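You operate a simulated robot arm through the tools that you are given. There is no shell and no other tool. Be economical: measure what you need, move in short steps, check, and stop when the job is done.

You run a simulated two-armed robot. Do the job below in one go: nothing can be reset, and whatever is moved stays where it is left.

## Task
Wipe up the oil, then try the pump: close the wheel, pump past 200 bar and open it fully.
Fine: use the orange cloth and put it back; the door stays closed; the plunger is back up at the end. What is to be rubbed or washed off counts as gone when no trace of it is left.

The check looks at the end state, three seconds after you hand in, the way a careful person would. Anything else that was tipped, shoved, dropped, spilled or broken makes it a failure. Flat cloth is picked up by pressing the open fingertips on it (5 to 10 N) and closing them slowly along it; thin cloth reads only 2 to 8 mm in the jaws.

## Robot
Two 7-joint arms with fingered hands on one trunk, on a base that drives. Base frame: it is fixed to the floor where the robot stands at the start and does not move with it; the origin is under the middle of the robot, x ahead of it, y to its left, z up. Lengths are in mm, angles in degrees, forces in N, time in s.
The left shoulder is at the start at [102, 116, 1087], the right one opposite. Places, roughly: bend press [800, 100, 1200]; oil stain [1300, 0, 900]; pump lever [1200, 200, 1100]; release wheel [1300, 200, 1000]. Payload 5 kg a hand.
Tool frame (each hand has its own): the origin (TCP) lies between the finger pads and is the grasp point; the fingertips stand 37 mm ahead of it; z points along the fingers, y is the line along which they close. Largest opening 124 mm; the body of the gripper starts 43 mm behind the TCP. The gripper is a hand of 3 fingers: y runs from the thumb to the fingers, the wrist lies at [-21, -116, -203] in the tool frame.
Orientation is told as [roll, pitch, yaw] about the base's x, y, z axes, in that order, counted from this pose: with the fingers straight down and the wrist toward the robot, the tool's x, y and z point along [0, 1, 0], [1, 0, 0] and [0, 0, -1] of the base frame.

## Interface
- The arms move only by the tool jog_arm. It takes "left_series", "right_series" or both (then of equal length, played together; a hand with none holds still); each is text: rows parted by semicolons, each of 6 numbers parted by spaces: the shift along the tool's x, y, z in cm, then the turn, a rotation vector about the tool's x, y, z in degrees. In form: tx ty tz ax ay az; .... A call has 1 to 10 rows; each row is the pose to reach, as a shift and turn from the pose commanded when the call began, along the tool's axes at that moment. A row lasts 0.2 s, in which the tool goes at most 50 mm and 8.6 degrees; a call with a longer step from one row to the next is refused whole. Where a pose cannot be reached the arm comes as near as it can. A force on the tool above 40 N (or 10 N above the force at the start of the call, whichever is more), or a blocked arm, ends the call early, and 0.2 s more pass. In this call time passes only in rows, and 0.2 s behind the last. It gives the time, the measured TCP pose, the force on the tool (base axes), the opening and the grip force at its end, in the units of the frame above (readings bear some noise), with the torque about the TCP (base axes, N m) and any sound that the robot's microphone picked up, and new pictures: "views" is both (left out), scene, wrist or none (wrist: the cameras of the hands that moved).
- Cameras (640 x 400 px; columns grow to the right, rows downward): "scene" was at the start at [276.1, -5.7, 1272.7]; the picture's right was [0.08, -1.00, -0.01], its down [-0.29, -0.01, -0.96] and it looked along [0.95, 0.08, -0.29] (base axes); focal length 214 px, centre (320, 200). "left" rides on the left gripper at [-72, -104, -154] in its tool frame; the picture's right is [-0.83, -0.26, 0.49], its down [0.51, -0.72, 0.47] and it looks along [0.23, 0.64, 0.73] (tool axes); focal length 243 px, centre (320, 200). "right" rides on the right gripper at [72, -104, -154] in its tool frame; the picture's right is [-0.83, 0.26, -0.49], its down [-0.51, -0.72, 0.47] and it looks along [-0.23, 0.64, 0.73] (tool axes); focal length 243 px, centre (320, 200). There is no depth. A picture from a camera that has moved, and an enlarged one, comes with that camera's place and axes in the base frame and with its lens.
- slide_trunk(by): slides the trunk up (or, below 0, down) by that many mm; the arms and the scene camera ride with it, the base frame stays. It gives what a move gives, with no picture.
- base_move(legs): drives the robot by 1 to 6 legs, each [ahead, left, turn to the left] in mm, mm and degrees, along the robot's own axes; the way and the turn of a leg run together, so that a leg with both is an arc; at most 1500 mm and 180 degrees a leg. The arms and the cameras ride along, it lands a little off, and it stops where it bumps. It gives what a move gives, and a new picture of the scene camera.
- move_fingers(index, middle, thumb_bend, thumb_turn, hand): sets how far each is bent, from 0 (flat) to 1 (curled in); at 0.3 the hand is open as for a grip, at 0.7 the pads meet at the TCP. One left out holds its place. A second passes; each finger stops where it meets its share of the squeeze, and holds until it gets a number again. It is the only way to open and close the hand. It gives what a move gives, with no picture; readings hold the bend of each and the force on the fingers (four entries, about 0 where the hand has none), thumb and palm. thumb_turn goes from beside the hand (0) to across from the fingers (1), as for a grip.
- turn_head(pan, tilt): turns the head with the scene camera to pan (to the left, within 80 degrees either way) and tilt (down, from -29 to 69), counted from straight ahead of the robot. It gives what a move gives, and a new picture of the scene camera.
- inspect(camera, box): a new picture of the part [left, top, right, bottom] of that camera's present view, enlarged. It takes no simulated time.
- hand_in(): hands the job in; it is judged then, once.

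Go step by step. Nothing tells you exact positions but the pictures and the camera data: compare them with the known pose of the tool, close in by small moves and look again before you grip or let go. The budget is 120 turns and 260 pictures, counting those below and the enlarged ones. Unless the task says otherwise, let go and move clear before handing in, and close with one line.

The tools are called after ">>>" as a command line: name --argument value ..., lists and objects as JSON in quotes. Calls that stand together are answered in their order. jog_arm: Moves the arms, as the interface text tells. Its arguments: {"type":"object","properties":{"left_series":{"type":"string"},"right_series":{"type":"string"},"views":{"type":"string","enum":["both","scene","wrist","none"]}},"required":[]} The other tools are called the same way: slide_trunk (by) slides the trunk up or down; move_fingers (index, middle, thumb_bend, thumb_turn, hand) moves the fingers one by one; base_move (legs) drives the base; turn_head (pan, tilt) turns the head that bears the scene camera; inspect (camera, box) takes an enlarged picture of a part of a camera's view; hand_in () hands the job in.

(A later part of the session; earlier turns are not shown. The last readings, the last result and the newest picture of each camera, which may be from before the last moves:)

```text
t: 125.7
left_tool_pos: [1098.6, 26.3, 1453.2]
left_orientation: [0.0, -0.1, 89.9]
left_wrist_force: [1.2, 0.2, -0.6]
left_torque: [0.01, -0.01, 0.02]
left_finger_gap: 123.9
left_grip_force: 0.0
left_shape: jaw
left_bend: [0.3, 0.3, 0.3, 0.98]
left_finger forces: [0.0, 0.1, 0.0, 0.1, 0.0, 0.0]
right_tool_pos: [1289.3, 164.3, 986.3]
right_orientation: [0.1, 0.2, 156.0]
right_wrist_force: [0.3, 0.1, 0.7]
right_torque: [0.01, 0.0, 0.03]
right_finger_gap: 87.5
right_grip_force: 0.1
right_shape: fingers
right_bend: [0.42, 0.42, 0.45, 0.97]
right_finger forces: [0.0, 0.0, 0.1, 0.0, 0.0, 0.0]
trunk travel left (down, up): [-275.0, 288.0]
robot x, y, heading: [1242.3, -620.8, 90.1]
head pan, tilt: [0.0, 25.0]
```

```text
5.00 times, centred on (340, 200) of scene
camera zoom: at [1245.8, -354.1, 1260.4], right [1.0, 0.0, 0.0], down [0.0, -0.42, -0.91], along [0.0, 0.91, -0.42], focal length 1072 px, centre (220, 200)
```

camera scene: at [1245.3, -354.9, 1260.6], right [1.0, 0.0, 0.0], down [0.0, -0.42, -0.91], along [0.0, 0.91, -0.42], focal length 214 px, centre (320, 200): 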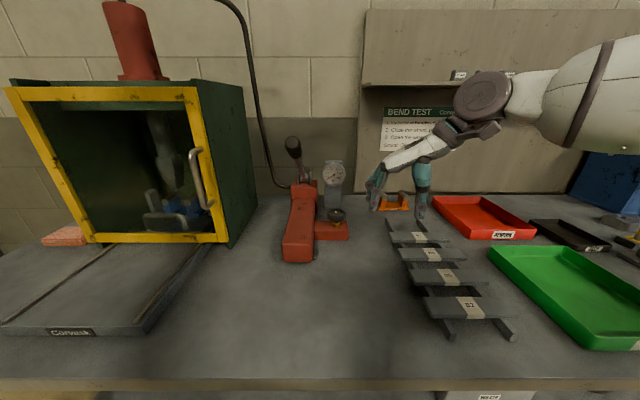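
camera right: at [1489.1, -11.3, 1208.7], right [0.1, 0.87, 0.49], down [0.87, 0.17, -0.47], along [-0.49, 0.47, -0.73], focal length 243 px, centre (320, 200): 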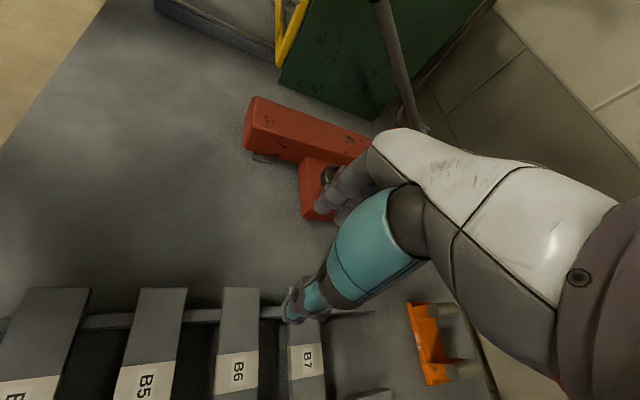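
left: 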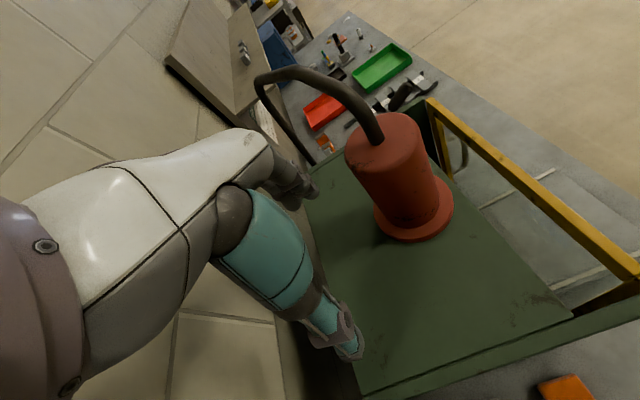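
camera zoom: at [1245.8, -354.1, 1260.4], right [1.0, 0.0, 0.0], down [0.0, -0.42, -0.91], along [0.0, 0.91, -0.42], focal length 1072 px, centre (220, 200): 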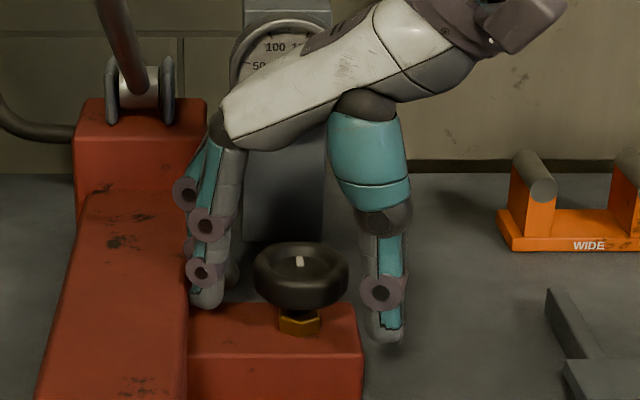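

In position. Stroke 1 from the open position: grip, turn 60° clockwise, release, swing back.

>>> move_fingers --hand "right" --index 0.66 --middle 0.66 --thumb_bend 0.72

>>> jog_arm --right_series "0 0 0 0 0 8;0 0 0 0 0 16;0 0 0 0 0 24;0 0 0 0 0 32;0 0 0 0 0 40;0 0 0 0 0 48;0 0 0 0 0 56;0 0 0 0 0 60" --views "none"

>>> move_fingers --hand "right" --index 0.42 --middle 0.42 --thumb_bend 0.45

```text
t: 126.7
left_tool_pos: [1098.2, 27.0, 1452.1]
left_orientation: [0.0, 0.0, 89.9]
left_wrist_force: [-0.4, 0.3, 0.4]
left_torque: [0.02, -0.03, 0.03]
left_finger_gap: 124.1
left_grip_force: 0.0
left_shape: jaw
left_bend: [0.3, 0.3, 0.3, 0.98]
left_finger forces: [0.1, 0.1, 0.1, 0.1, 0.0, 0.0]
right_tool_pos: [1287.0, 165.6, 987.1]
right_orientation: [0.2, 0.3, 156.2]
right_wrist_force: [-7.3, 5.9, -0.2]
right_torque: [0.16, 0.22, 0.08]
right_finger_gap: 40.1
right_grip_force: 15.4
right_shape: fingers
right_bend: [0.58, 0.57, 0.63, 0.97]
right_finger forces: [8.5, 10.4, 0.1, 0.1, 12.0, 0.1]
trunk travel left (down, up): [-275.0, 288.0]
robot x, y, heading: [1243.1, -623.7, 90.0]
head pan, tilt: [0.0, 25.0]
```

```text
t: 128.5
left_tool_pos: [1095.0, 30.6, 1449.4]
left_orientation: [0.0, 0.0, 89.9]
left_wrist_force: [-0.2, 0.5, 0.0]
left_torque: [0.0, -0.03, -0.04]
left_finger_gap: 123.9
left_grip_force: 0.0
left_shape: jaw
left_bend: [0.3, 0.3, 0.3, 0.98]
left_finger forces: [0.1, 0.0, 0.0, 0.0, 0.1, 0.0]
right_tool_pos: [1284.8, 168.6, 986.6]
right_orientation: [-0.2, 0.3, 96.2]
right_wrist_force: [-26.9, 19.3, -8.4]
right_torque: [0.61, 0.78, 0.33]
right_finger_gap: 40.8
right_grip_force: 21.4
right_shape: fingers
right_bend: [0.53, 0.55, 0.66, 0.94]
right_finger forces: [17.9, 11.9, 0.1, 0.0, 13.2, 0.0]
trunk travel left (down, up): [-275.0, 288.0]
robot x, y, heading: [1243.8, -622.9, 90.1]
head pan, tilt: [0.0, 25.0]
```

```text
t: 129.5
left_tool_pos: [1099.5, 24.9, 1452.2]
left_orientation: [0.0, -0.1, 89.9]
left_wrist_force: [-0.5, 0.0, 1.0]
left_torque: [-0.03, -0.03, 0.03]
left_finger_gap: 123.9
left_grip_force: 0.1
left_shape: jaw
left_bend: [0.3, 0.3, 0.3, 0.98]
left_finger forces: [0.0, 0.0, 0.0, 0.0, 0.1, 0.0]
right_tool_pos: [1289.7, 165.8, 989.0]
right_orientation: [-0.2, 0.2, 96.1]
right_wrist_force: [-0.1, 0.1, 0.3]
right_torque: [0.0, 0.05, 0.03]
right_finger_gap: 87.0
right_grip_force: 0.1
right_shape: fingers
right_bend: [0.42, 0.42, 0.45, 0.97]
right_finger forces: [0.1, 0.0, 0.0, 0.1, 0.0, 0.0]
trunk travel left (down, up): [-275.0, 288.0]
robot x, y, heading: [1244.6, -622.6, 90.0]
head pan, tilt: [0.0, 25.0]
```

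Swinging back 60° and gripping again for stroke 2.

>>> jog_arm --right_series "0 0 0 0 0 -8;0 0 0 0 0 -16;0 0 0 0 0 -24;0 0 0 0 0 -32;0 0 0 0 0 -40;0 0 0 0 0 -48;0 0 0 0 0 -56;0 0 0 0 0 -60" --views "none"

>>> inspect --camera "scene" --box '[290, 160, 390, 240]'

>>> move_fingers --hand "right" --index 0.66 --middle 0.66 --thumb_bend 0.72

>>> jog_arm --right_series "0 0 0 0 0 8;0 0 0 0 0 16;0 0 0 0 0 24;0 0 0 0 0 32;0 0 0 0 0 40;0 0 0 0 0 48;0 0 0 0 0 56;0 0 0 0 0 60" --views "none"

>>> move_fingers --hand "right" --index 0.42 --middle 0.42 --thumb_bend 0.45

```text
t: 131.3
left_tool_pos: [1099.7, 26.0, 1452.4]
left_orientation: [0.0, -0.1, 89.9]
left_wrist_force: [0.0, 0.4, -0.1]
left_torque: [-0.02, 0.0, 0.03]
left_finger_gap: 123.8
left_grip_force: 0.1
left_shape: jaw
left_bend: [0.3, 0.3, 0.3, 0.98]
left_finger forces: [0.0, 0.0, 0.0, 0.1, 0.0, 0.0]
right_tool_pos: [1289.4, 166.1, 988.2]
right_orientation: [0.2, 0.2, 156.3]
right_wrist_force: [-0.2, -0.4, 0.3]
right_torque: [0.03, 0.01, 0.01]
right_finger_gap: 87.7
right_grip_force: 0.1
right_shape: fingers
right_bend: [0.42, 0.42, 0.45, 0.97]
right_finger forces: [0.0, 0.0, 0.1, 0.1, 0.1, 0.0]
trunk travel left (down, up): [-275.0, 288.0]
robot x, y, heading: [1245.7, -622.8, 90.0]
head pan, tilt: [0.0, 25.0]
```

```text
5.00 times, centred on (340, 200) of scene
camera zoom: at [1245.5, -353.9, 1260.4], right [1.0, 0.0, 0.0], down [0.0, -0.42, -0.91], along [0.0, 0.91, -0.42], focal length 1072 px, centre (220, 200)
```

zoom: 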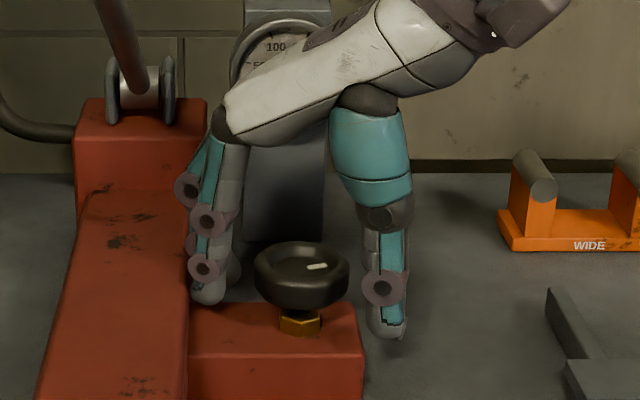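

```text
t: 132.3
left_tool_pos: [1097.7, 27.2, 1450.8]
left_orientation: [0.0, 0.0, 89.9]
left_wrist_force: [0.1, 0.0, 0.3]
left_torque: [-0.01, 0.01, 0.0]
left_finger_gap: 124.1
left_grip_force: 0.0
left_shape: jaw
left_bend: [0.3, 0.3, 0.3, 0.98]
left_finger forces: [0.0, 0.0, 0.0, 0.0, 0.0, 0.0]
right_tool_pos: [1288.0, 166.5, 988.3]
right_orientation: [0.1, 0.1, 156.0]
right_wrist_force: [-9.9, 4.5, 1.0]
right_torque: [0.24, 0.37, 0.08]
right_finger_gap: 42.6
right_grip_force: 17.9
right_shape: fingers
right_bend: [0.57, 0.56, 0.62, 0.96]
right_finger forces: [9.5, 12.4, 0.0, 0.0, 12.3, 0.0]
trunk travel left (down, up): [-275.0, 288.0]
robot x, y, heading: [1245.4, -623.0, 90.2]
head pan, tilt: [0.0, 25.0]
```

```text
t: 134.1
left_tool_pos: [1094.6, 29.0, 1451.0]
left_orientation: [-0.1, 0.1, 89.9]
left_wrist_force: [0.3, 0.2, 0.0]
left_torque: [-0.01, 0.01, 0.01]
left_finger_gap: 123.8
left_grip_force: 0.0
left_shape: jaw
left_bend: [0.3, 0.3, 0.3, 0.98]
left_finger forces: [0.0, 0.1, 0.1, 0.1, 0.1, 0.0]
right_tool_pos: [1286.1, 167.5, 989.1]
right_orientation: [-0.2, 0.2, 96.1]
right_wrist_force: [-24.4, 22.8, 3.2]
right_torque: [0.94, 0.7, 0.35]
right_finger_gap: 43.0
right_grip_force: 22.9
right_shape: fingers
right_bend: [0.52, 0.54, 0.66, 0.94]
right_finger forces: [18.4, 12.8, 0.1, 0.0, 13.7, 0.0]
trunk travel left (down, up): [-275.0, 288.0]
robot x, y, heading: [1243.8, -620.0, 90.1]
head pan, tilt: [0.0, 25.0]
```

```text
t: 135.1
left_tool_pos: [1100.3, 25.8, 1451.5]
left_orientation: [0.0, 0.0, 90.0]
left_wrist_force: [-0.4, 0.5, 0.2]
left_torque: [0.02, -0.02, -0.01]
left_finger_gap: 123.9
left_grip_force: 0.1
left_shape: jaw
left_bend: [0.3, 0.3, 0.3, 0.98]
left_finger forces: [0.0, 0.0, 0.1, 0.1, 0.1, 0.0]
right_tool_pos: [1290.4, 165.5, 988.2]
right_orientation: [-0.2, 0.2, 96.1]
right_wrist_force: [-0.2, 0.3, -0.4]
right_torque: [-0.02, 0.01, 0.01]
right_finger_gap: 87.4
right_grip_force: 0.2
right_shape: fingers
right_bend: [0.42, 0.42, 0.45, 0.97]
right_finger forces: [0.1, 0.0, 0.0, 0.0, 0.0, 0.0]
trunk travel left (down, up): [-275.0, 288.0]
robot x, y, heading: [1244.6, -630.3, 90.1]
head pan, tilt: [0.0, 25.0]
```

Stroke 3: swing back, look, grip and turn.

>>> jog_arm --right_series "0 0 0 0 0 -8;0 0 0 0 0 -16;0 0 0 0 0 -24;0 0 0 0 0 -32;0 0 0 0 0 -40;0 0 0 0 0 -48;0 0 0 0 0 -56;0 0 0 0 0 -60" --views "none"

>>> inspect --camera "scene" --box '[290, 160, 390, 240]'

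>>> move_fingers --hand "right" --index 0.66 --middle 0.66 --thumb_bend 0.72

>>> jog_arm --right_series "0 0 0 0 0 8;0 0 0 0 0 16;0 0 0 0 0 24;0 0 0 0 0 32;0 0 0 0 0 40;0 0 0 0 0 48;0 0 0 0 0 56;0 0 0 0 0 60" --views "none"

>>> move_fingers --hand "right" --index 0.42 --middle 0.42 --thumb_bend 0.45

```text
t: 136.9
left_tool_pos: [1099.1, 26.3, 1452.1]
left_orientation: [0.0, -0.1, 89.8]
left_wrist_force: [0.1, -0.3, 1.2]
left_torque: [0.0, -0.02, -0.01]
left_finger_gap: 123.9
left_grip_force: 0.1
left_shape: jaw
left_bend: [0.3, 0.3, 0.3, 0.98]
left_finger forces: [0.0, 0.0, 0.0, 0.0, 0.0, 0.0]
right_tool_pos: [1290.6, 167.1, 987.7]
right_orientation: [0.1, 0.2, 156.2]
right_wrist_force: [0.0, -0.6, 0.9]
right_torque: [-0.01, 0.03, -0.02]
right_finger_gap: 87.6
right_grip_force: 0.1
right_shape: fingers
right_bend: [0.42, 0.42, 0.45, 0.97]
right_finger forces: [0.0, 0.1, 0.0, 0.1, 0.0, 0.1]
trunk travel left (down, up): [-275.0, 288.0]
robot x, y, heading: [1244.1, -625.9, 89.9]
head pan, tilt: [0.0, 25.0]
```

```text
5.00 times, centred on (340, 200) of scene
camera zoom: at [1245.5, -353.9, 1260.4], right [1.0, 0.0, 0.0], down [0.0, -0.42, -0.91], along [0.0, 0.91, -0.42], focal length 1072 px, centre (220, 200)
```

zoom: 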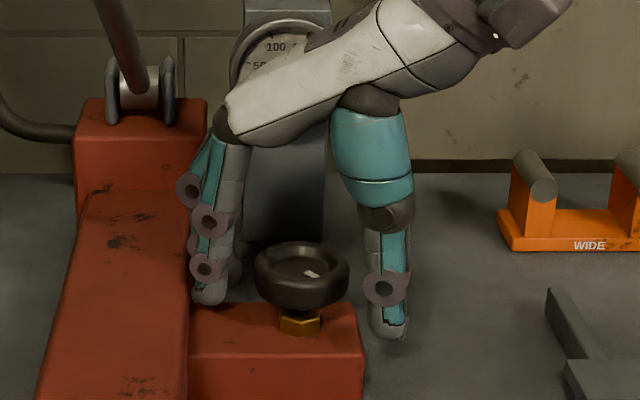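

```text
t: 137.9
left_tool_pos: [1097.2, 27.5, 1452.3]
left_orientation: [0.0, 0.0, 89.9]
left_wrist_force: [-0.3, -0.2, 0.2]
left_torque: [0.01, 0.0, 0.06]
left_finger_gap: 123.8
left_grip_force: 0.0
left_shape: jaw
left_bend: [0.3, 0.3, 0.3, 0.98]
left_finger forces: [0.1, 0.1, 0.1, 0.0, 0.0, 0.0]
right_tool_pos: [1289.2, 168.6, 988.1]
right_orientation: [0.0, 0.3, 156.1]
right_wrist_force: [-8.9, 7.3, 1.2]
right_torque: [0.26, 0.28, 0.07]
right_finger_gap: 44.1
right_grip_force: 18.6
right_shape: fingers
right_bend: [0.56, 0.56, 0.62, 0.97]
right_finger forces: [10.8, 11.9, 0.1, 0.0, 14.8, 0.0]
trunk travel left (down, up): [-275.0, 288.0]
robot x, y, heading: [1245.7, -623.1, 90.1]
head pan, tilt: [0.0, 25.0]
```

```text
t: 139.7
left_tool_pos: [1092.6, 27.7, 1450.2]
left_orientation: [-0.2, 0.1, 89.9]
left_wrist_force: [0.2, -1.0, 0.8]
left_torque: [-0.01, 0.04, 0.0]
left_finger_gap: 124.4
left_grip_force: 0.1
left_shape: jaw
left_bend: [0.3, 0.3, 0.3, 0.98]
left_finger forces: [0.0, 0.0, 0.0, 0.1, 0.0, 0.0]
right_tool_pos: [1282.7, 165.4, 986.5]
right_orientation: [-0.2, 0.2, 96.3]
right_wrist_force: [-38.3, 8.2, -0.5]
right_torque: [0.1, 1.24, 1.42]
right_finger_gap: 40.1
right_grip_force: 27.3
right_shape: fingers
right_bend: [0.55, 0.54, 0.65, 0.98]
right_finger forces: [28.3, 15.5, 0.0, 0.1, 10.3, 0.0]
trunk travel left (down, up): [-275.0, 288.0]
robot x, y, heading: [1243.9, -623.4, 90.2]
head pan, tilt: [0.0, 25.0]
```

```text
t: 140.7
left_tool_pos: [1099.7, 26.8, 1452.8]
left_orientation: [0.1, -0.1, 89.9]
left_wrist_force: [-0.4, -0.5, 0.9]
left_torque: [0.03, -0.03, 0.0]
left_finger_gap: 123.6
left_grip_force: 0.1
left_shape: jaw
left_bend: [0.3, 0.3, 0.3, 0.98]
left_finger forces: [0.0, 0.0, 0.0, 0.0, 0.0, 0.0]
right_tool_pos: [1289.3, 166.3, 986.7]
right_orientation: [-0.1, 0.2, 96.1]
right_wrist_force: [0.7, 0.3, 0.5]
right_torque: [0.01, 0.0, 0.02]
right_finger_gap: 87.3
right_grip_force: 0.0
right_shape: fingers
right_bend: [0.42, 0.42, 0.45, 0.98]
right_finger forces: [0.0, 0.0, 0.0, 0.0, 0.0, 0.1]
trunk travel left (down, up): [-275.0, 288.0]
robot x, y, heading: [1242.3, -621.5, 89.8]
head pan, tilt: [0.0, 25.0]
```

The torque rose to 1.4 N m this time, suggesting the closing stop. Swinging back to view the mark and confirm.

>>> jog_arm --right_series "0 0 0 0 0 -8;0 0 0 0 0 -16;0 0 0 0 0 -24;0 0 0 0 0 -32;0 0 0 0 0 -40;0 0 0 0 0 -48;0 0 0 0 0 -56;0 0 0 0 0 -60" --views "none"

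>>> inspect --camera "scene" --box '[290, 160, 390, 240]'

>>> move_fingers --hand "right" --index 0.66 --middle 0.66 --thumb_bend 0.72

>>> jog_arm --right_series "0 0 0 0 0 8;0 0 0 0 0 16;0 0 0 0 0 24;0 0 0 0 0 32;0 0 0 0 0 40" --views "none"

>>> move_fingers --hand "right" --index 0.42 --middle 0.42 --thumb_bend 0.45

```text
t: 142.5
left_tool_pos: [1099.8, 27.0, 1450.8]
left_orientation: [0.0, -0.2, 89.9]
left_wrist_force: [-0.2, -1.3, -0.1]
left_torque: [-0.01, -0.01, -0.01]
left_finger_gap: 123.7
left_grip_force: 0.1
left_shape: jaw
left_bend: [0.3, 0.3, 0.3, 0.98]
left_finger forces: [0.1, 0.0, 0.1, 0.0, 0.0, 0.1]
right_tool_pos: [1289.3, 166.9, 987.6]
right_orientation: [0.1, 0.2, 156.2]
right_wrist_force: [0.3, -0.3, 0.0]
right_torque: [-0.03, 0.0, -0.04]
right_finger_gap: 87.5
right_grip_force: 0.1
right_shape: fingers
right_bend: [0.42, 0.42, 0.45, 0.98]
right_finger forces: [0.0, 0.0, 0.1, 0.0, 0.1, 0.0]
trunk travel left (down, up): [-275.0, 288.0]
robot x, y, heading: [1238.6, -627.8, 90.0]
head pan, tilt: [0.0, 25.0]
```

```text
5.00 times, centred on (340, 200) of scene
camera zoom: at [1245.5, -353.9, 1260.4], right [1.0, 0.0, 0.0], down [0.0, -0.42, -0.91], along [0.0, 0.91, -0.42], focal length 1072 px, centre (220, 200)
```

zoom: 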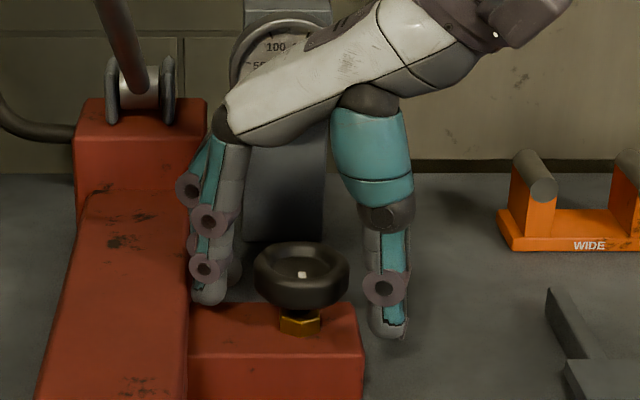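

```text
t: 143.5
left_tool_pos: [1098.5, 26.3, 1451.1]
left_orientation: [0.1, 0.0, 89.9]
left_wrist_force: [0.3, -0.5, 0.7]
left_torque: [0.01, 0.01, 0.0]
left_finger_gap: 123.9
left_grip_force: 0.1
left_shape: jaw
left_bend: [0.3, 0.3, 0.3, 0.98]
left_finger forces: [0.1, 0.0, 0.0, 0.0, 0.0, 0.1]
right_tool_pos: [1289.8, 165.6, 988.0]
right_orientation: [0.2, 0.3, 156.1]
right_wrist_force: [-8.6, 2.7, 2.0]
right_torque: [0.22, 0.38, 0.24]
right_finger_gap: 42.8
right_grip_force: 17.4
right_shape: fingers
right_bend: [0.57, 0.56, 0.62, 0.97]
right_finger forces: [10.0, 12.6, 0.0, 0.1, 11.9, 0.0]
trunk travel left (down, up): [-275.0, 288.0]
robot x, y, heading: [1241.5, -623.9, 90.0]
head pan, tilt: [0.0, 25.0]
```

```text
t: 144.5
left_tool_pos: [1093.6, 26.5, 1450.5]
left_orientation: [0.1, 0.0, 90.0]
left_wrist_force: [0.6, 0.2, -0.6]
left_torque: [-0.03, 0.04, -0.01]
left_finger_gap: 123.7
left_grip_force: 0.0
left_shape: jaw
left_bend: [0.3, 0.3, 0.3, 0.98]
left_finger forces: [0.1, 0.0, 0.0, 0.0, 0.0, 0.1]
right_tool_pos: [1279.0, 163.2, 987.3]
right_orientation: [0.3, 0.5, 124.4]
right_wrist_force: [-26.1, -7.7, -1.4]
right_torque: [-0.38, 0.72, 0.69]
right_finger_gap: 24.6
right_grip_force: 19.2
right_shape: fingers
right_bend: [0.62, 0.55, 0.68, 0.96]
right_finger forces: [18.1, 12.8, 0.0, 0.1, 8.4, 0.0]
trunk travel left (down, up): [-275.0, 288.0]
robot x, y, heading: [1244.2, -624.1, 90.2]
head pan, tilt: [0.0, 25.0]
stopped in row 5 (right hand): the force on the tool passed its limit at 43 N (the readings are from after the stop); the commanded pose is now the measured one
```

```text
t: 145.5
left_tool_pos: [1096.9, 25.8, 1451.8]
left_orientation: [0.0, -0.1, 90.0]
left_wrist_force: [0.0, 0.6, -0.2]
left_torque: [-0.01, -0.01, -0.02]
left_finger_gap: 123.8
left_grip_force: 0.1
left_shape: jaw
left_bend: [0.3, 0.3, 0.3, 0.98]
left_finger forces: [0.0, 0.1, 0.1, 0.0, 0.0, 0.1]
right_tool_pos: [1285.5, 164.7, 988.1]
right_orientation: [0.2, 0.3, 124.0]
right_wrist_force: [0.5, -0.2, 0.0]
right_torque: [0.0, 0.02, 0.0]
right_finger_gap: 87.0
right_grip_force: 0.1
right_shape: fingers
right_bend: [0.42, 0.42, 0.45, 0.97]
right_finger forces: [0.0, 0.0, 0.0, 0.0, 0.0, 0.1]
trunk travel left (down, up): [-275.0, 288.0]
robot x, y, heading: [1244.4, -623.4, 90.0]
head pan, tilt: [0.0, 25.0]
```

The wheel is against its closing stop. Raising the right hand clear and checking the wheel mark and gauge.

>>> jog_arm --right_series "0 0 -4 0 0 0;0 0 -8 0 0 0;0 0 -12 0 0 0;-2 -4 -12 0 0 0;-4 -8 -12 0 0 0;-6 -11 -12 0 0 0;-6 -15 -12 0 0 0;-6 -19 -12 0 0 0"

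>>> inspect --camera "scene" --box '[270, 120, 390, 240]'

```text
t: 147.3
left_tool_pos: [1099.2, 23.7, 1452.6]
left_orientation: [0.2, -0.2, 90.0]
left_wrist_force: [0.0, -0.3, 0.3]
left_torque: [0.01, 0.04, 0.0]
left_finger_gap: 123.9
left_grip_force: 0.1
left_shape: jaw
left_bend: [0.3, 0.3, 0.3, 0.98]
left_finger forces: [0.0, 0.1, 0.1, 0.0, 0.1, 0.1]
right_tool_pos: [1440.8, 39.1, 1107.5]
right_orientation: [0.2, 0.2, 123.9]
right_wrist_force: [0.1, -0.9, 0.3]
right_torque: [-0.04, -0.01, 0.01]
right_finger_gap: 87.6
right_grip_force: 0.2
right_shape: fingers
right_bend: [0.42, 0.42, 0.45, 0.97]
right_finger forces: [0.0, 0.1, 0.0, 0.0, 0.1, 0.0]
trunk travel left (down, up): [-275.0, 288.0]
robot x, y, heading: [1245.8, -625.2, 90.3]
head pan, tilt: [0.0, 25.0]
camera scene: at [1246.5, -356.4, 1260.9], right [1.0, 0.0, 0.0], down [0.0, -0.42, -0.91], along [0.0, 0.91, -0.42], focal length 214 px, centre (320, 200)
camera right: at [1439.6, -86.3, 1262.1], right [0.54, 0.68, 0.49], down [0.82, -0.32, -0.47], along [-0.17, 0.66, -0.74], focal length 243 px, centre (320, 200)
```

scene: 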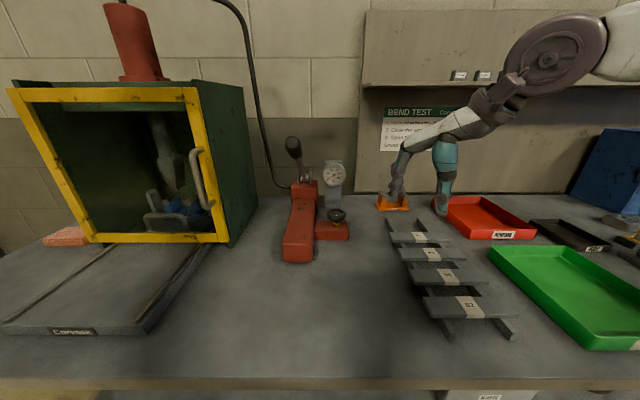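
right: 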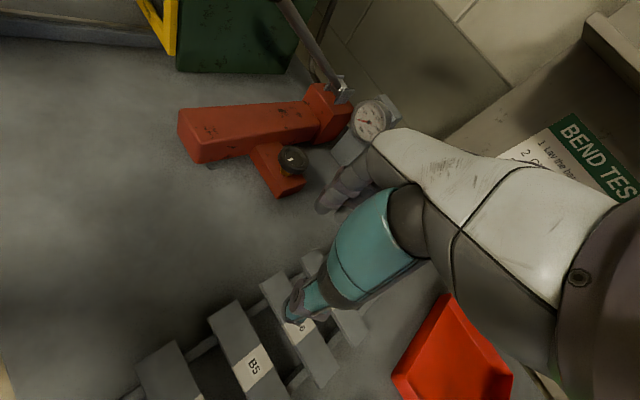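

```text
3.33 times, centred on (330, 180) of scene
camera zoom: at [1246.5, -356.4, 1260.9], right [1.0, 0.0, 0.0], down [0.0, -0.42, -0.91], along [0.0, 0.91, -0.42], focal length 715 px, centre (287, 267)
```

zoom: 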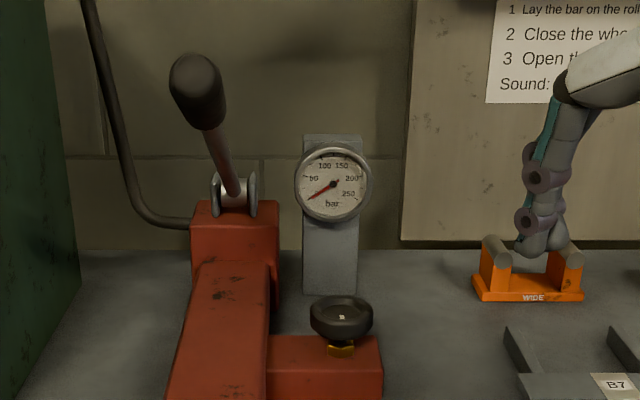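

The wheel is closed (mark toward me, gauge at 0). Now the left hand: tilting it 45° forward and moving to a pre-grasp just behind the lever's grip end.

>>> jog_arm --left_series "-1 -1.5 1 -7 0 0;-2.5 -3 3 -14 0 0;-4 -4.5 5.5 -21 0 0;-5.5 -4.5 8.5 -28 0 0;-7 -4.5 11.5 -35 0 0;-8.5 -4 14.5 -42 0 0;-9.1 -3.3 17.5 -45 0 0"

>>> inspect --camera "scene" --box '[220, 80, 380, 240]'

```text
t: 148.9
left_tool_pos: [1187.6, -7.0, 1276.4]
left_orientation: [-0.1, -45.1, 90.1]
left_wrist_force: [-0.7, -0.2, 1.0]
left_torque: [0.0, -0.01, -0.03]
left_finger_gap: 123.6
left_grip_force: 0.1
left_shape: jaw
left_bend: [0.3, 0.3, 0.3, 0.98]
left_finger forces: [0.0, 0.0, 0.0, 0.0, 0.0, 0.1]
right_tool_pos: [1440.8, 41.8, 1105.8]
right_orientation: [0.2, 0.3, 124.0]
right_wrist_force: [0.0, 0.5, 0.0]
right_torque: [0.0, -0.03, 0.01]
right_finger_gap: 87.6
right_grip_force: 0.1
right_shape: fingers
right_bend: [0.42, 0.42, 0.45, 0.97]
right_finger forces: [0.0, 0.1, 0.1, 0.0, 0.1, 0.0]
trunk travel left (down, up): [-275.0, 288.0]
robot x, y, heading: [1241.7, -621.9, 90.0]
head pan, tilt: [0.0, 25.0]
camera scene: at [1244.2, -353.0, 1260.1], right [1.0, 0.0, 0.0], down [0.0, -0.42, -0.91], along [0.0, 0.91, -0.42], focal length 214 px, centre (320, 200)
camera left: at [1259.3, -189.8, 1311.2], right [0.83, 0.16, -0.53], down [-0.51, -0.18, -0.84], along [-0.23, 0.97, -0.06], focal length 243 px, centre (320, 200)
```

scene: 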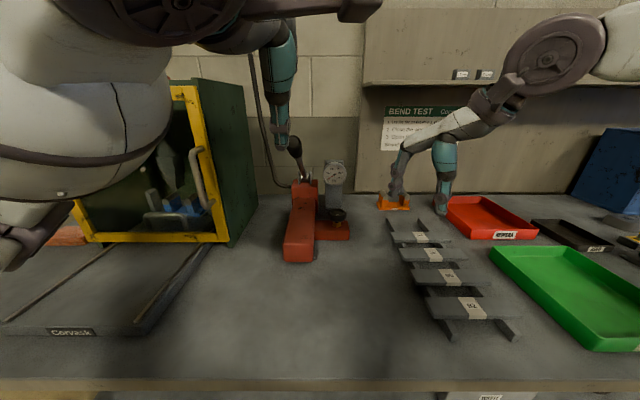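
left: 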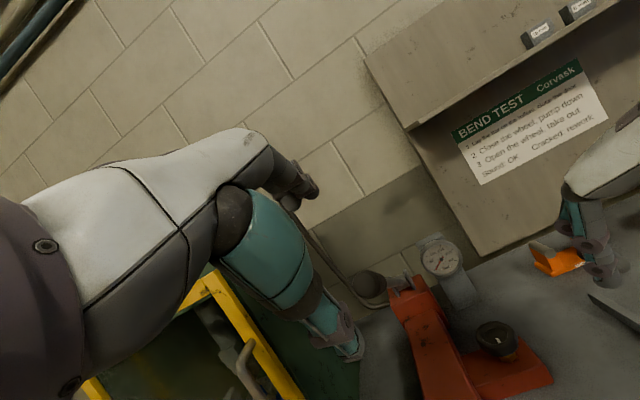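

```text
2.50 times, centred on (300, 160) of scene
camera zoom: at [1244.2, -353.0, 1260.1], right [1.0, 0.0, 0.0], down [0.0, -0.42, -0.91], along [0.0, 0.91, -0.42], focal length 536 px, centre (370, 300)
```

zoom: 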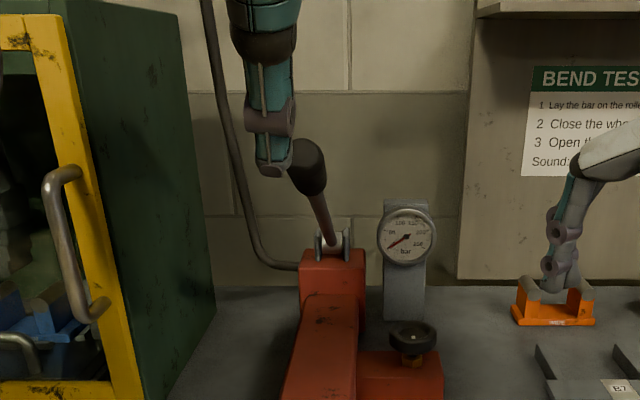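

The projection shows the lever's grip end lies right on the hand's approach line. Advancing along the fingers.

>>> jog_arm --left_series "-0.5 0 3 0 0 0;-0.6 0 6 0 0 0;-0.6 0 9 0 0 0;-0.6 0 11.5 0 0 0"

>>> inspect --camera "left" --box '[200, 150, 440, 390]'

>>> inspect --camera "scene" --box '[240, 80, 360, 220]'

```text
t: 150.1
left_tool_pos: [1182.3, 52.1, 1259.0]
left_orientation: [1.1, -51.4, 90.3]
left_wrist_force: [0.0, 0.9, 0.1]
left_torque: [-0.01, 0.0, -0.01]
left_finger_gap: 123.9
left_grip_force: 0.0
left_shape: jaw
left_bend: [0.3, 0.3, 0.3, 0.97]
left_finger forces: [0.2, 0.0, 0.1, 0.0, 0.1, 0.1]
right_tool_pos: [1439.9, 33.8, 1108.9]
right_orientation: [0.2, -0.2, 124.3]
right_wrist_force: [-0.3, 1.0, 0.7]
right_torque: [-0.05, 0.0, -0.02]
right_finger_gap: 87.6
right_grip_force: 0.0
right_shape: fingers
right_bend: [0.42, 0.42, 0.45, 0.97]
right_finger forces: [0.1, 0.0, 0.1, 0.1, 0.0, 0.0]
trunk travel left (down, up): [-275.0, 288.0]
robot x, y, heading: [1241.3, -620.9, 90.4]
head pan, tilt: [0.0, 25.0]
stopped in row 4 (left hand): the arm was blocked; the commanded pose is now the measured one
camera scene: at [1247.7, -363.8, 1261.1], right [1.0, 0.01, -0.01], down [0.0, -0.41, -0.91], along [-0.01, 0.91, -0.41], focal length 214 px, centre (320, 200)
camera left: at [1259.8, -131.1, 1272.9], right [0.82, 0.24, -0.52], down [-0.51, -0.09, -0.85], along [-0.25, 0.97, 0.05], focal length 243 px, centre (320, 200)
```

scene: 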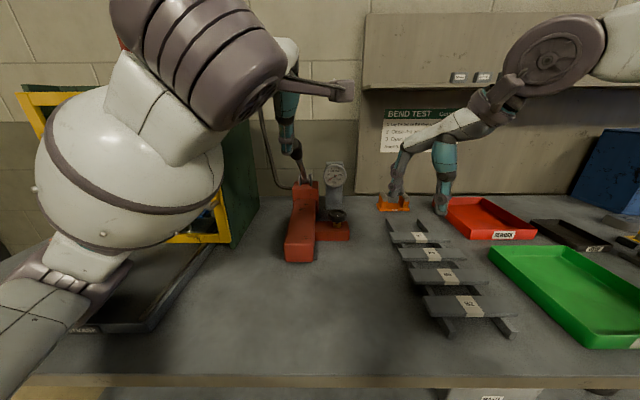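
left: 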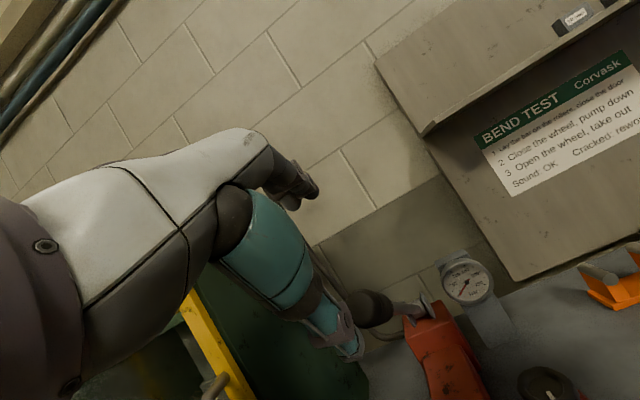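

```text
1.67 times, centred on (320, 270) of left
camera zoom: at [1259.8, -131.1, 1272.9], right [0.82, 0.24, -0.52], down [-0.51, -0.09, -0.85], along [-0.25, 0.97, 0.05], focal length 404 px, centre (320, 83)
```

zoom: 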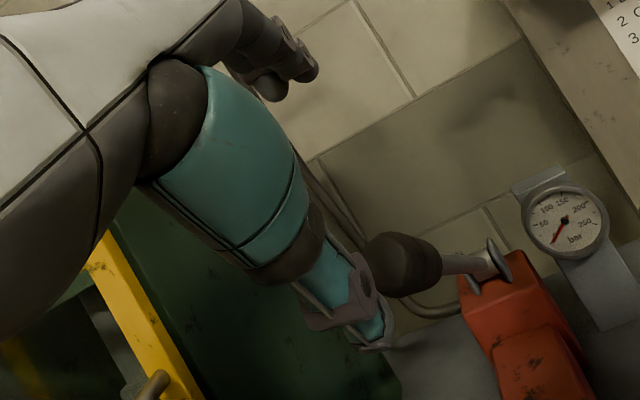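

```text
2.86 times, centred on (300, 150) of scene
camera zoom: at [1247.7, -363.8, 1261.1], right [1.0, 0.01, -0.01], down [0.0, -0.41, -0.91], along [-0.01, 0.91, -0.41], focal length 613 px, centre (377, 343)
```

zoom: 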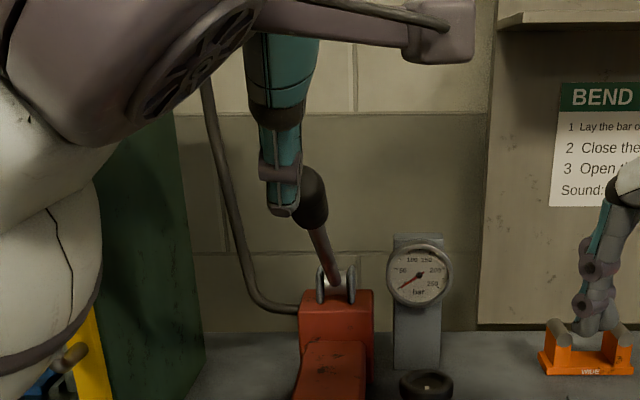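

The arm was blocked, with the elbow probably folding too tightly against the body or press. I'll back the hand out and move the base away to get more room.

>>> jog_arm --left_series "0 0 -3 2 0 0;0 0 -6 4 0 0;0 1 -10 6.3 0 0;0 1 -13 6.3 0 0"

>>> inspect --camera "scene" --box '[0, 60, 320, 340]'

```text
t: 151.1
left_tool_pos: [1183.6, -29.0, 1336.6]
left_orientation: [0.5, -43.8, 90.2]
left_wrist_force: [1.3, 0.7, -1.3]
left_torque: [0.03, 0.02, -0.02]
left_finger_gap: 124.1
left_grip_force: 0.0
left_shape: jaw
left_bend: [0.3, 0.3, 0.3, 0.97]
left_finger forces: [0.1, 0.0, 0.0, 0.1, 0.1, 0.1]
right_tool_pos: [1438.7, 45.4, 1106.5]
right_orientation: [0.4, 0.4, 124.1]
right_wrist_force: [-0.1, 0.3, -0.7]
right_torque: [-0.05, 0.05, 0.0]
right_finger_gap: 87.9
right_grip_force: 0.1
right_shape: fingers
right_bend: [0.42, 0.42, 0.45, 0.97]
right_finger forces: [0.0, 0.1, 0.0, 0.0, 0.0, 0.0]
trunk travel left (down, up): [-275.0, 288.0]
robot x, y, heading: [1242.8, -623.9, 90.3]
head pan, tilt: [0.0, 25.0]
camera scene: at [1242.9, -350.4, 1259.7], right [1.0, 0.0, 0.0], down [0.0, -0.42, -0.91], along [0.0, 0.91, -0.42], focal length 214 px, centre (320, 200)
camera left: at [1257.9, -210.4, 1375.1], right [0.83, 0.16, -0.54], down [-0.51, -0.2, -0.84], along [-0.24, 0.97, -0.08], focal length 243 px, centre (320, 200)
```

scene: 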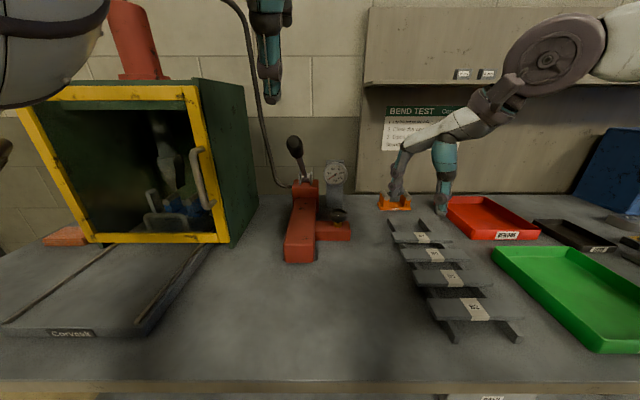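
left: 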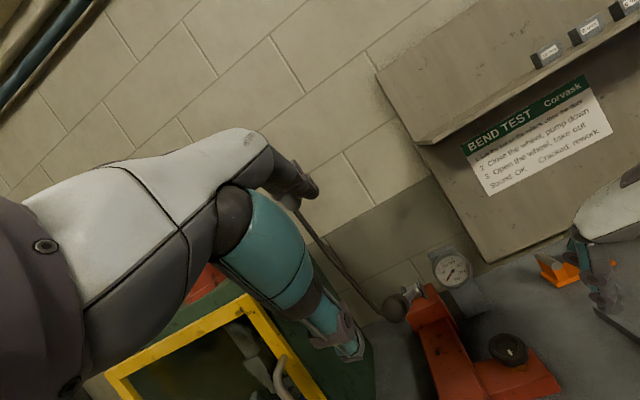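

```text
1.43 times, centred on (160, 200) of scene
camera zoom: at [1242.9, -350.4, 1259.7], right [1.0, 0.0, 0.0], down [0.0, -0.42, -0.91], along [0.0, 0.91, -0.42], focal length 306 px, centre (549, 200)
```

zoom: 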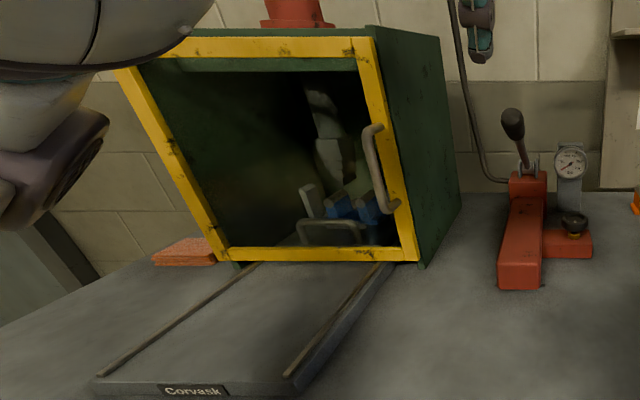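

Nothing was disturbed. Driving back 200 mm so the left arm can work more extended.

>>> base_move --legs '[[-200, 0, 0]]'

>>> jog_arm --left_series "-0.5 2 3.5 0 0 0;-0.8 3.5 7 0 0 0;-1 5 10.5 0 0 0;-1 6 14.5 0 0 0;-1 6.5 18.5 0 0 0;-1 6.8 22 0 0 0"

```text
t: 152.7
left_tool_pos: [1181.4, -223.2, 1337.8]
left_orientation: [0.3, -43.8, 90.5]
left_wrist_force: [0.4, -0.1, 0.4]
left_torque: [-0.02, 0.01, 0.0]
left_finger_gap: 123.7
left_grip_force: 0.0
left_shape: jaw
left_bend: [0.3, 0.3, 0.3, 0.97]
left_finger forces: [0.0, 0.0, 0.0, 0.0, 0.0, 0.0]
right_tool_pos: [1436.5, -149.2, 1107.1]
right_orientation: [0.2, 0.3, 124.1]
right_wrist_force: [0.2, 0.4, 0.6]
right_torque: [-0.03, 0.01, 0.01]
right_finger_gap: 87.5
right_grip_force: 0.1
right_shape: fingers
right_bend: [0.42, 0.42, 0.45, 0.97]
right_finger forces: [0.0, 0.0, 0.1, 0.1, 0.1, 0.0]
trunk travel left (down, up): [-275.0, 288.0]
robot x, y, heading: [1240.3, -814.7, 90.3]
head pan, tilt: [0.0, 25.0]
camera scene: at [1241.9, -544.6, 1260.0], right [1.0, 0.0, 0.0], down [0.0, -0.42, -0.91], along [0.0, 0.91, -0.42], focal length 214 px, centre (320, 200)
```

scene: 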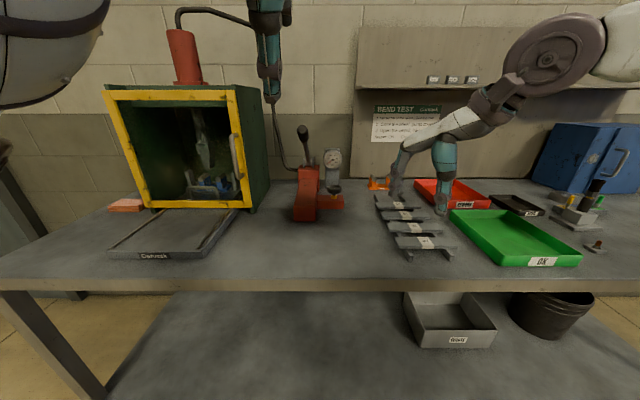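

```text
t: 154.1
left_tool_pos: [1191.2, -20.7, 1224.5]
left_orientation: [0.3, -43.8, 90.4]
left_wrist_force: [0.6, -0.2, -0.5]
left_torque: [-0.04, 0.03, 0.03]
left_finger_gap: 124.1
left_grip_force: 0.0
left_shape: jaw
left_bend: [0.3, 0.3, 0.3, 0.97]
left_finger forces: [0.0, 0.0, 0.1, 0.1, 0.0, 0.0]
right_tool_pos: [1437.2, -149.2, 1105.9]
right_orientation: [0.2, 0.4, 124.2]
right_wrist_force: [0.2, 0.6, -0.7]
right_torque: [-0.03, 0.03, 0.0]
right_finger_gap: 88.0
right_grip_force: 0.1
right_shape: fingers
right_bend: [0.42, 0.42, 0.45, 0.97]
right_finger forces: [0.0, 0.0, 0.0, 0.1, 0.1, 0.0]
trunk travel left (down, up): [-275.0, 288.0]
robot x, y, heading: [1239.7, -816.1, 90.1]
head pan, tilt: [0.0, 25.0]
camera scene: at [1242.0, -544.7, 1260.1], right [1.0, 0.0, 0.0], down [0.0, -0.42, -0.91], along [0.0, 0.91, -0.42], focal length 214 px, centre (320, 200)
camera left: at [1265.4, -201.5, 1263.6], right [0.83, 0.16, -0.54], down [-0.51, -0.2, -0.84], along [-0.24, 0.97, -0.08], focal length 243 px, centre (320, 200)
```

scene: 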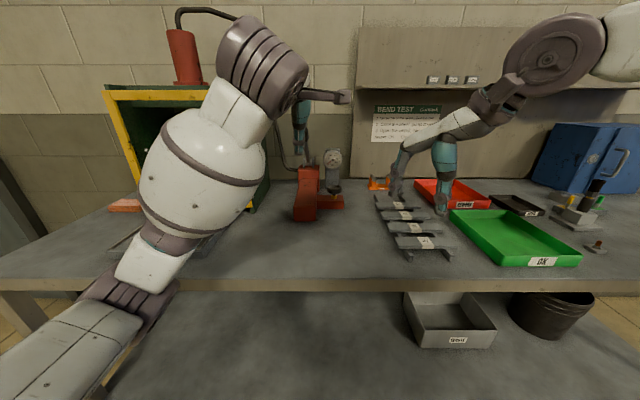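
left: 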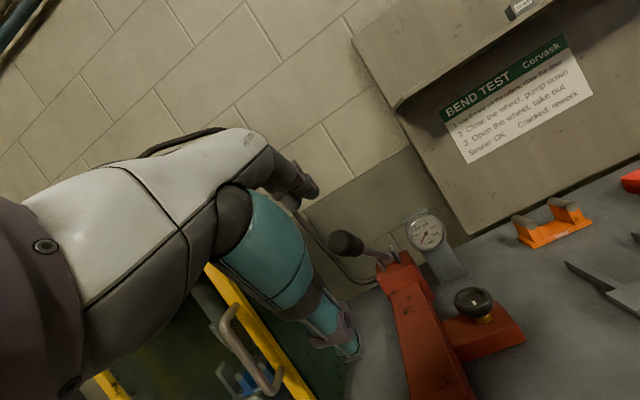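

Comfortable now; the camera ray confirms the knob at about [1193, 74, 1184]. Aligning and advancing so fingers go over and thumb under the grip.

>>> jog_arm --left_series "-0.2 2.5 0 0 0 0;-0.2 4.5 0 0 0 0;-0.2 4.5 3 0 0 0;-0.2 4.5 6 0 0 0;-0.2 4.5 9 0 0 0;-0.2 4.5 10.5 0 0 0"

>>> inspect --camera "left" --box '[200, 120, 440, 380]'

>>> inspect --camera "scene" --box '[250, 60, 370, 200]'

```text
t: 155.5
left_tool_pos: [1191.6, 82.5, 1184.2]
left_orientation: [0.3, -44.0, 90.4]
left_wrist_force: [-0.1, 0.2, 0.8]
left_torque: [-0.03, -0.01, -0.03]
left_finger_gap: 123.7
left_grip_force: 0.0
left_shape: jaw
left_bend: [0.3, 0.3, 0.3, 0.97]
left_finger forces: [0.0, 0.1, 0.1, 0.0, 0.0, 0.0]
right_tool_pos: [1436.8, -148.6, 1106.5]
right_orientation: [0.2, 0.4, 124.1]
right_wrist_force: [0.0, -0.1, 0.1]
right_torque: [-0.03, 0.01, 0.01]
right_finger_gap: 87.6
right_grip_force: 0.0
right_shape: fingers
right_bend: [0.42, 0.42, 0.45, 0.97]
right_finger forces: [0.0, 0.0, 0.0, 0.0, 0.1, 0.0]
trunk travel left (down, up): [-275.0, 288.0]
robot x, y, heading: [1241.0, -820.3, 90.3]
head pan, tilt: [0.0, 25.0]
camera scene: at [1241.9, -545.5, 1260.3], right [1.0, 0.0, 0.0], down [0.0, -0.42, -0.91], along [0.0, 0.91, -0.42], focal length 214 px, centre (320, 200)
camera left: at [1266.0, -99.3, 1222.3], right [0.83, 0.16, -0.54], down [-0.51, -0.2, -0.84], along [-0.24, 0.97, -0.08], focal length 243 px, centre (320, 200)
```

scene: 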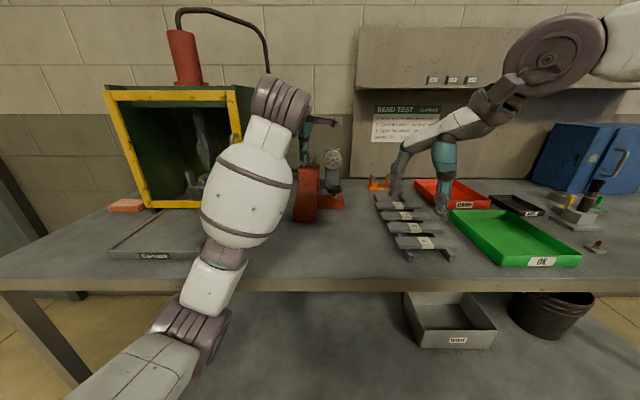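
left: 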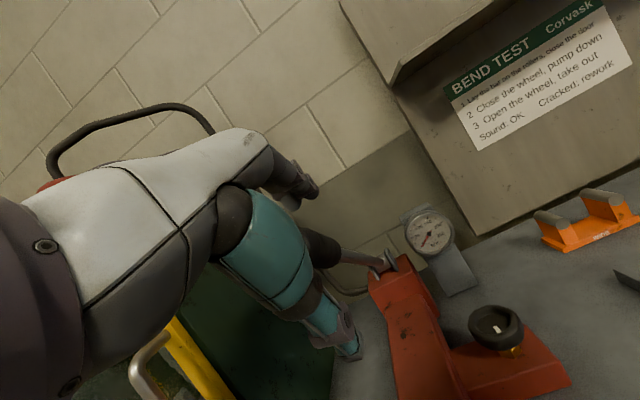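

```text
1.54 times, centred on (320, 250) of left
camera zoom: at [1266.0, -99.3, 1222.3], right [0.83, 0.16, -0.54], down [-0.51, -0.2, -0.84], along [-0.24, 0.97, -0.08], focal length 373 px, centre (320, 123)
```

zoom: 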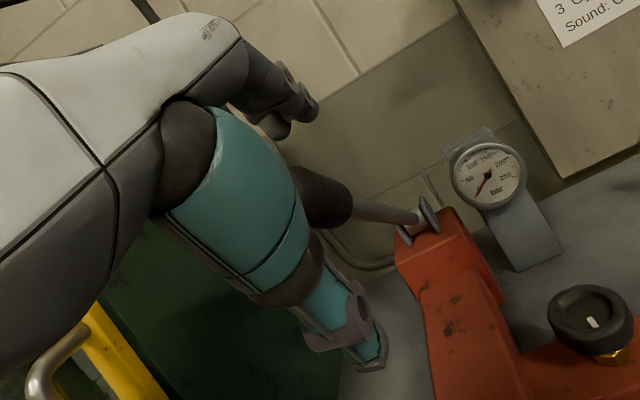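

```text
2.86 times, centred on (310, 130) of scene
camera zoom: at [1241.9, -545.5, 1260.3], right [1.0, 0.0, 0.0], down [0.0, -0.42, -0.91], along [0.0, 0.91, -0.42], focal length 613 px, centre (349, 400)
```

zoom: 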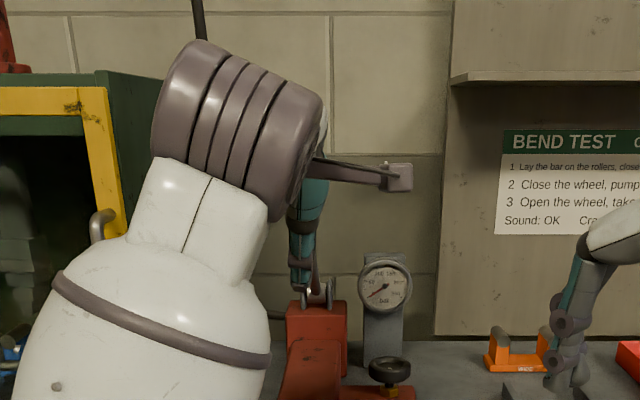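

The grip is now between thumb and fingers. Closing around it.

>>> move_fingers --hand "left" --index 0.56 --middle 0.56 --thumb_bend 0.58

>>> inspect --camera "left" --box '[200, 120, 440, 380]'

```text
t: 156.5
left_tool_pos: [1191.5, 82.1, 1184.5]
left_orientation: [0.4, -44.0, 90.5]
left_wrist_force: [0.1, 0.6, -0.4]
left_torque: [-0.02, 0.01, 0.01]
left_finger_gap: 48.2
left_grip_force: 0.1
left_shape: fingers
left_bend: [0.56, 0.56, 0.57, 0.97]
left_finger forces: [0.0, 0.1, 0.0, 0.1, 0.0, 0.0]
right_tool_pos: [1437.1, -149.0, 1106.5]
right_orientation: [0.2, 0.4, 124.1]
right_wrist_force: [0.3, 0.7, -0.8]
right_torque: [-0.02, 0.04, -0.01]
right_finger_gap: 87.8
right_grip_force: 0.0
right_shape: fingers
right_bend: [0.42, 0.42, 0.45, 0.97]
right_finger forces: [0.0, 0.1, 0.1, 0.0, 0.1, 0.1]
trunk travel left (down, up): [-275.0, 288.0]
robot x, y, heading: [1242.9, -812.3, 90.3]
head pan, tilt: [0.0, 25.0]
```

```text
1.54 times, centred on (320, 250) of left
camera zoom: at [1265.9, -99.7, 1222.8], right [0.83, 0.16, -0.54], down [-0.51, -0.2, -0.84], along [-0.24, 0.97, -0.08], focal length 373 px, centre (320, 123)
```

zoom: 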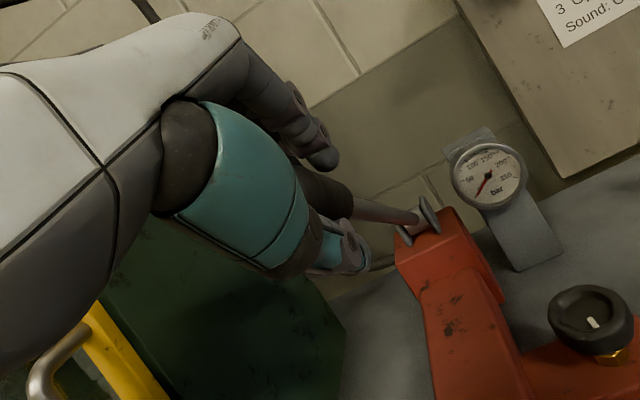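

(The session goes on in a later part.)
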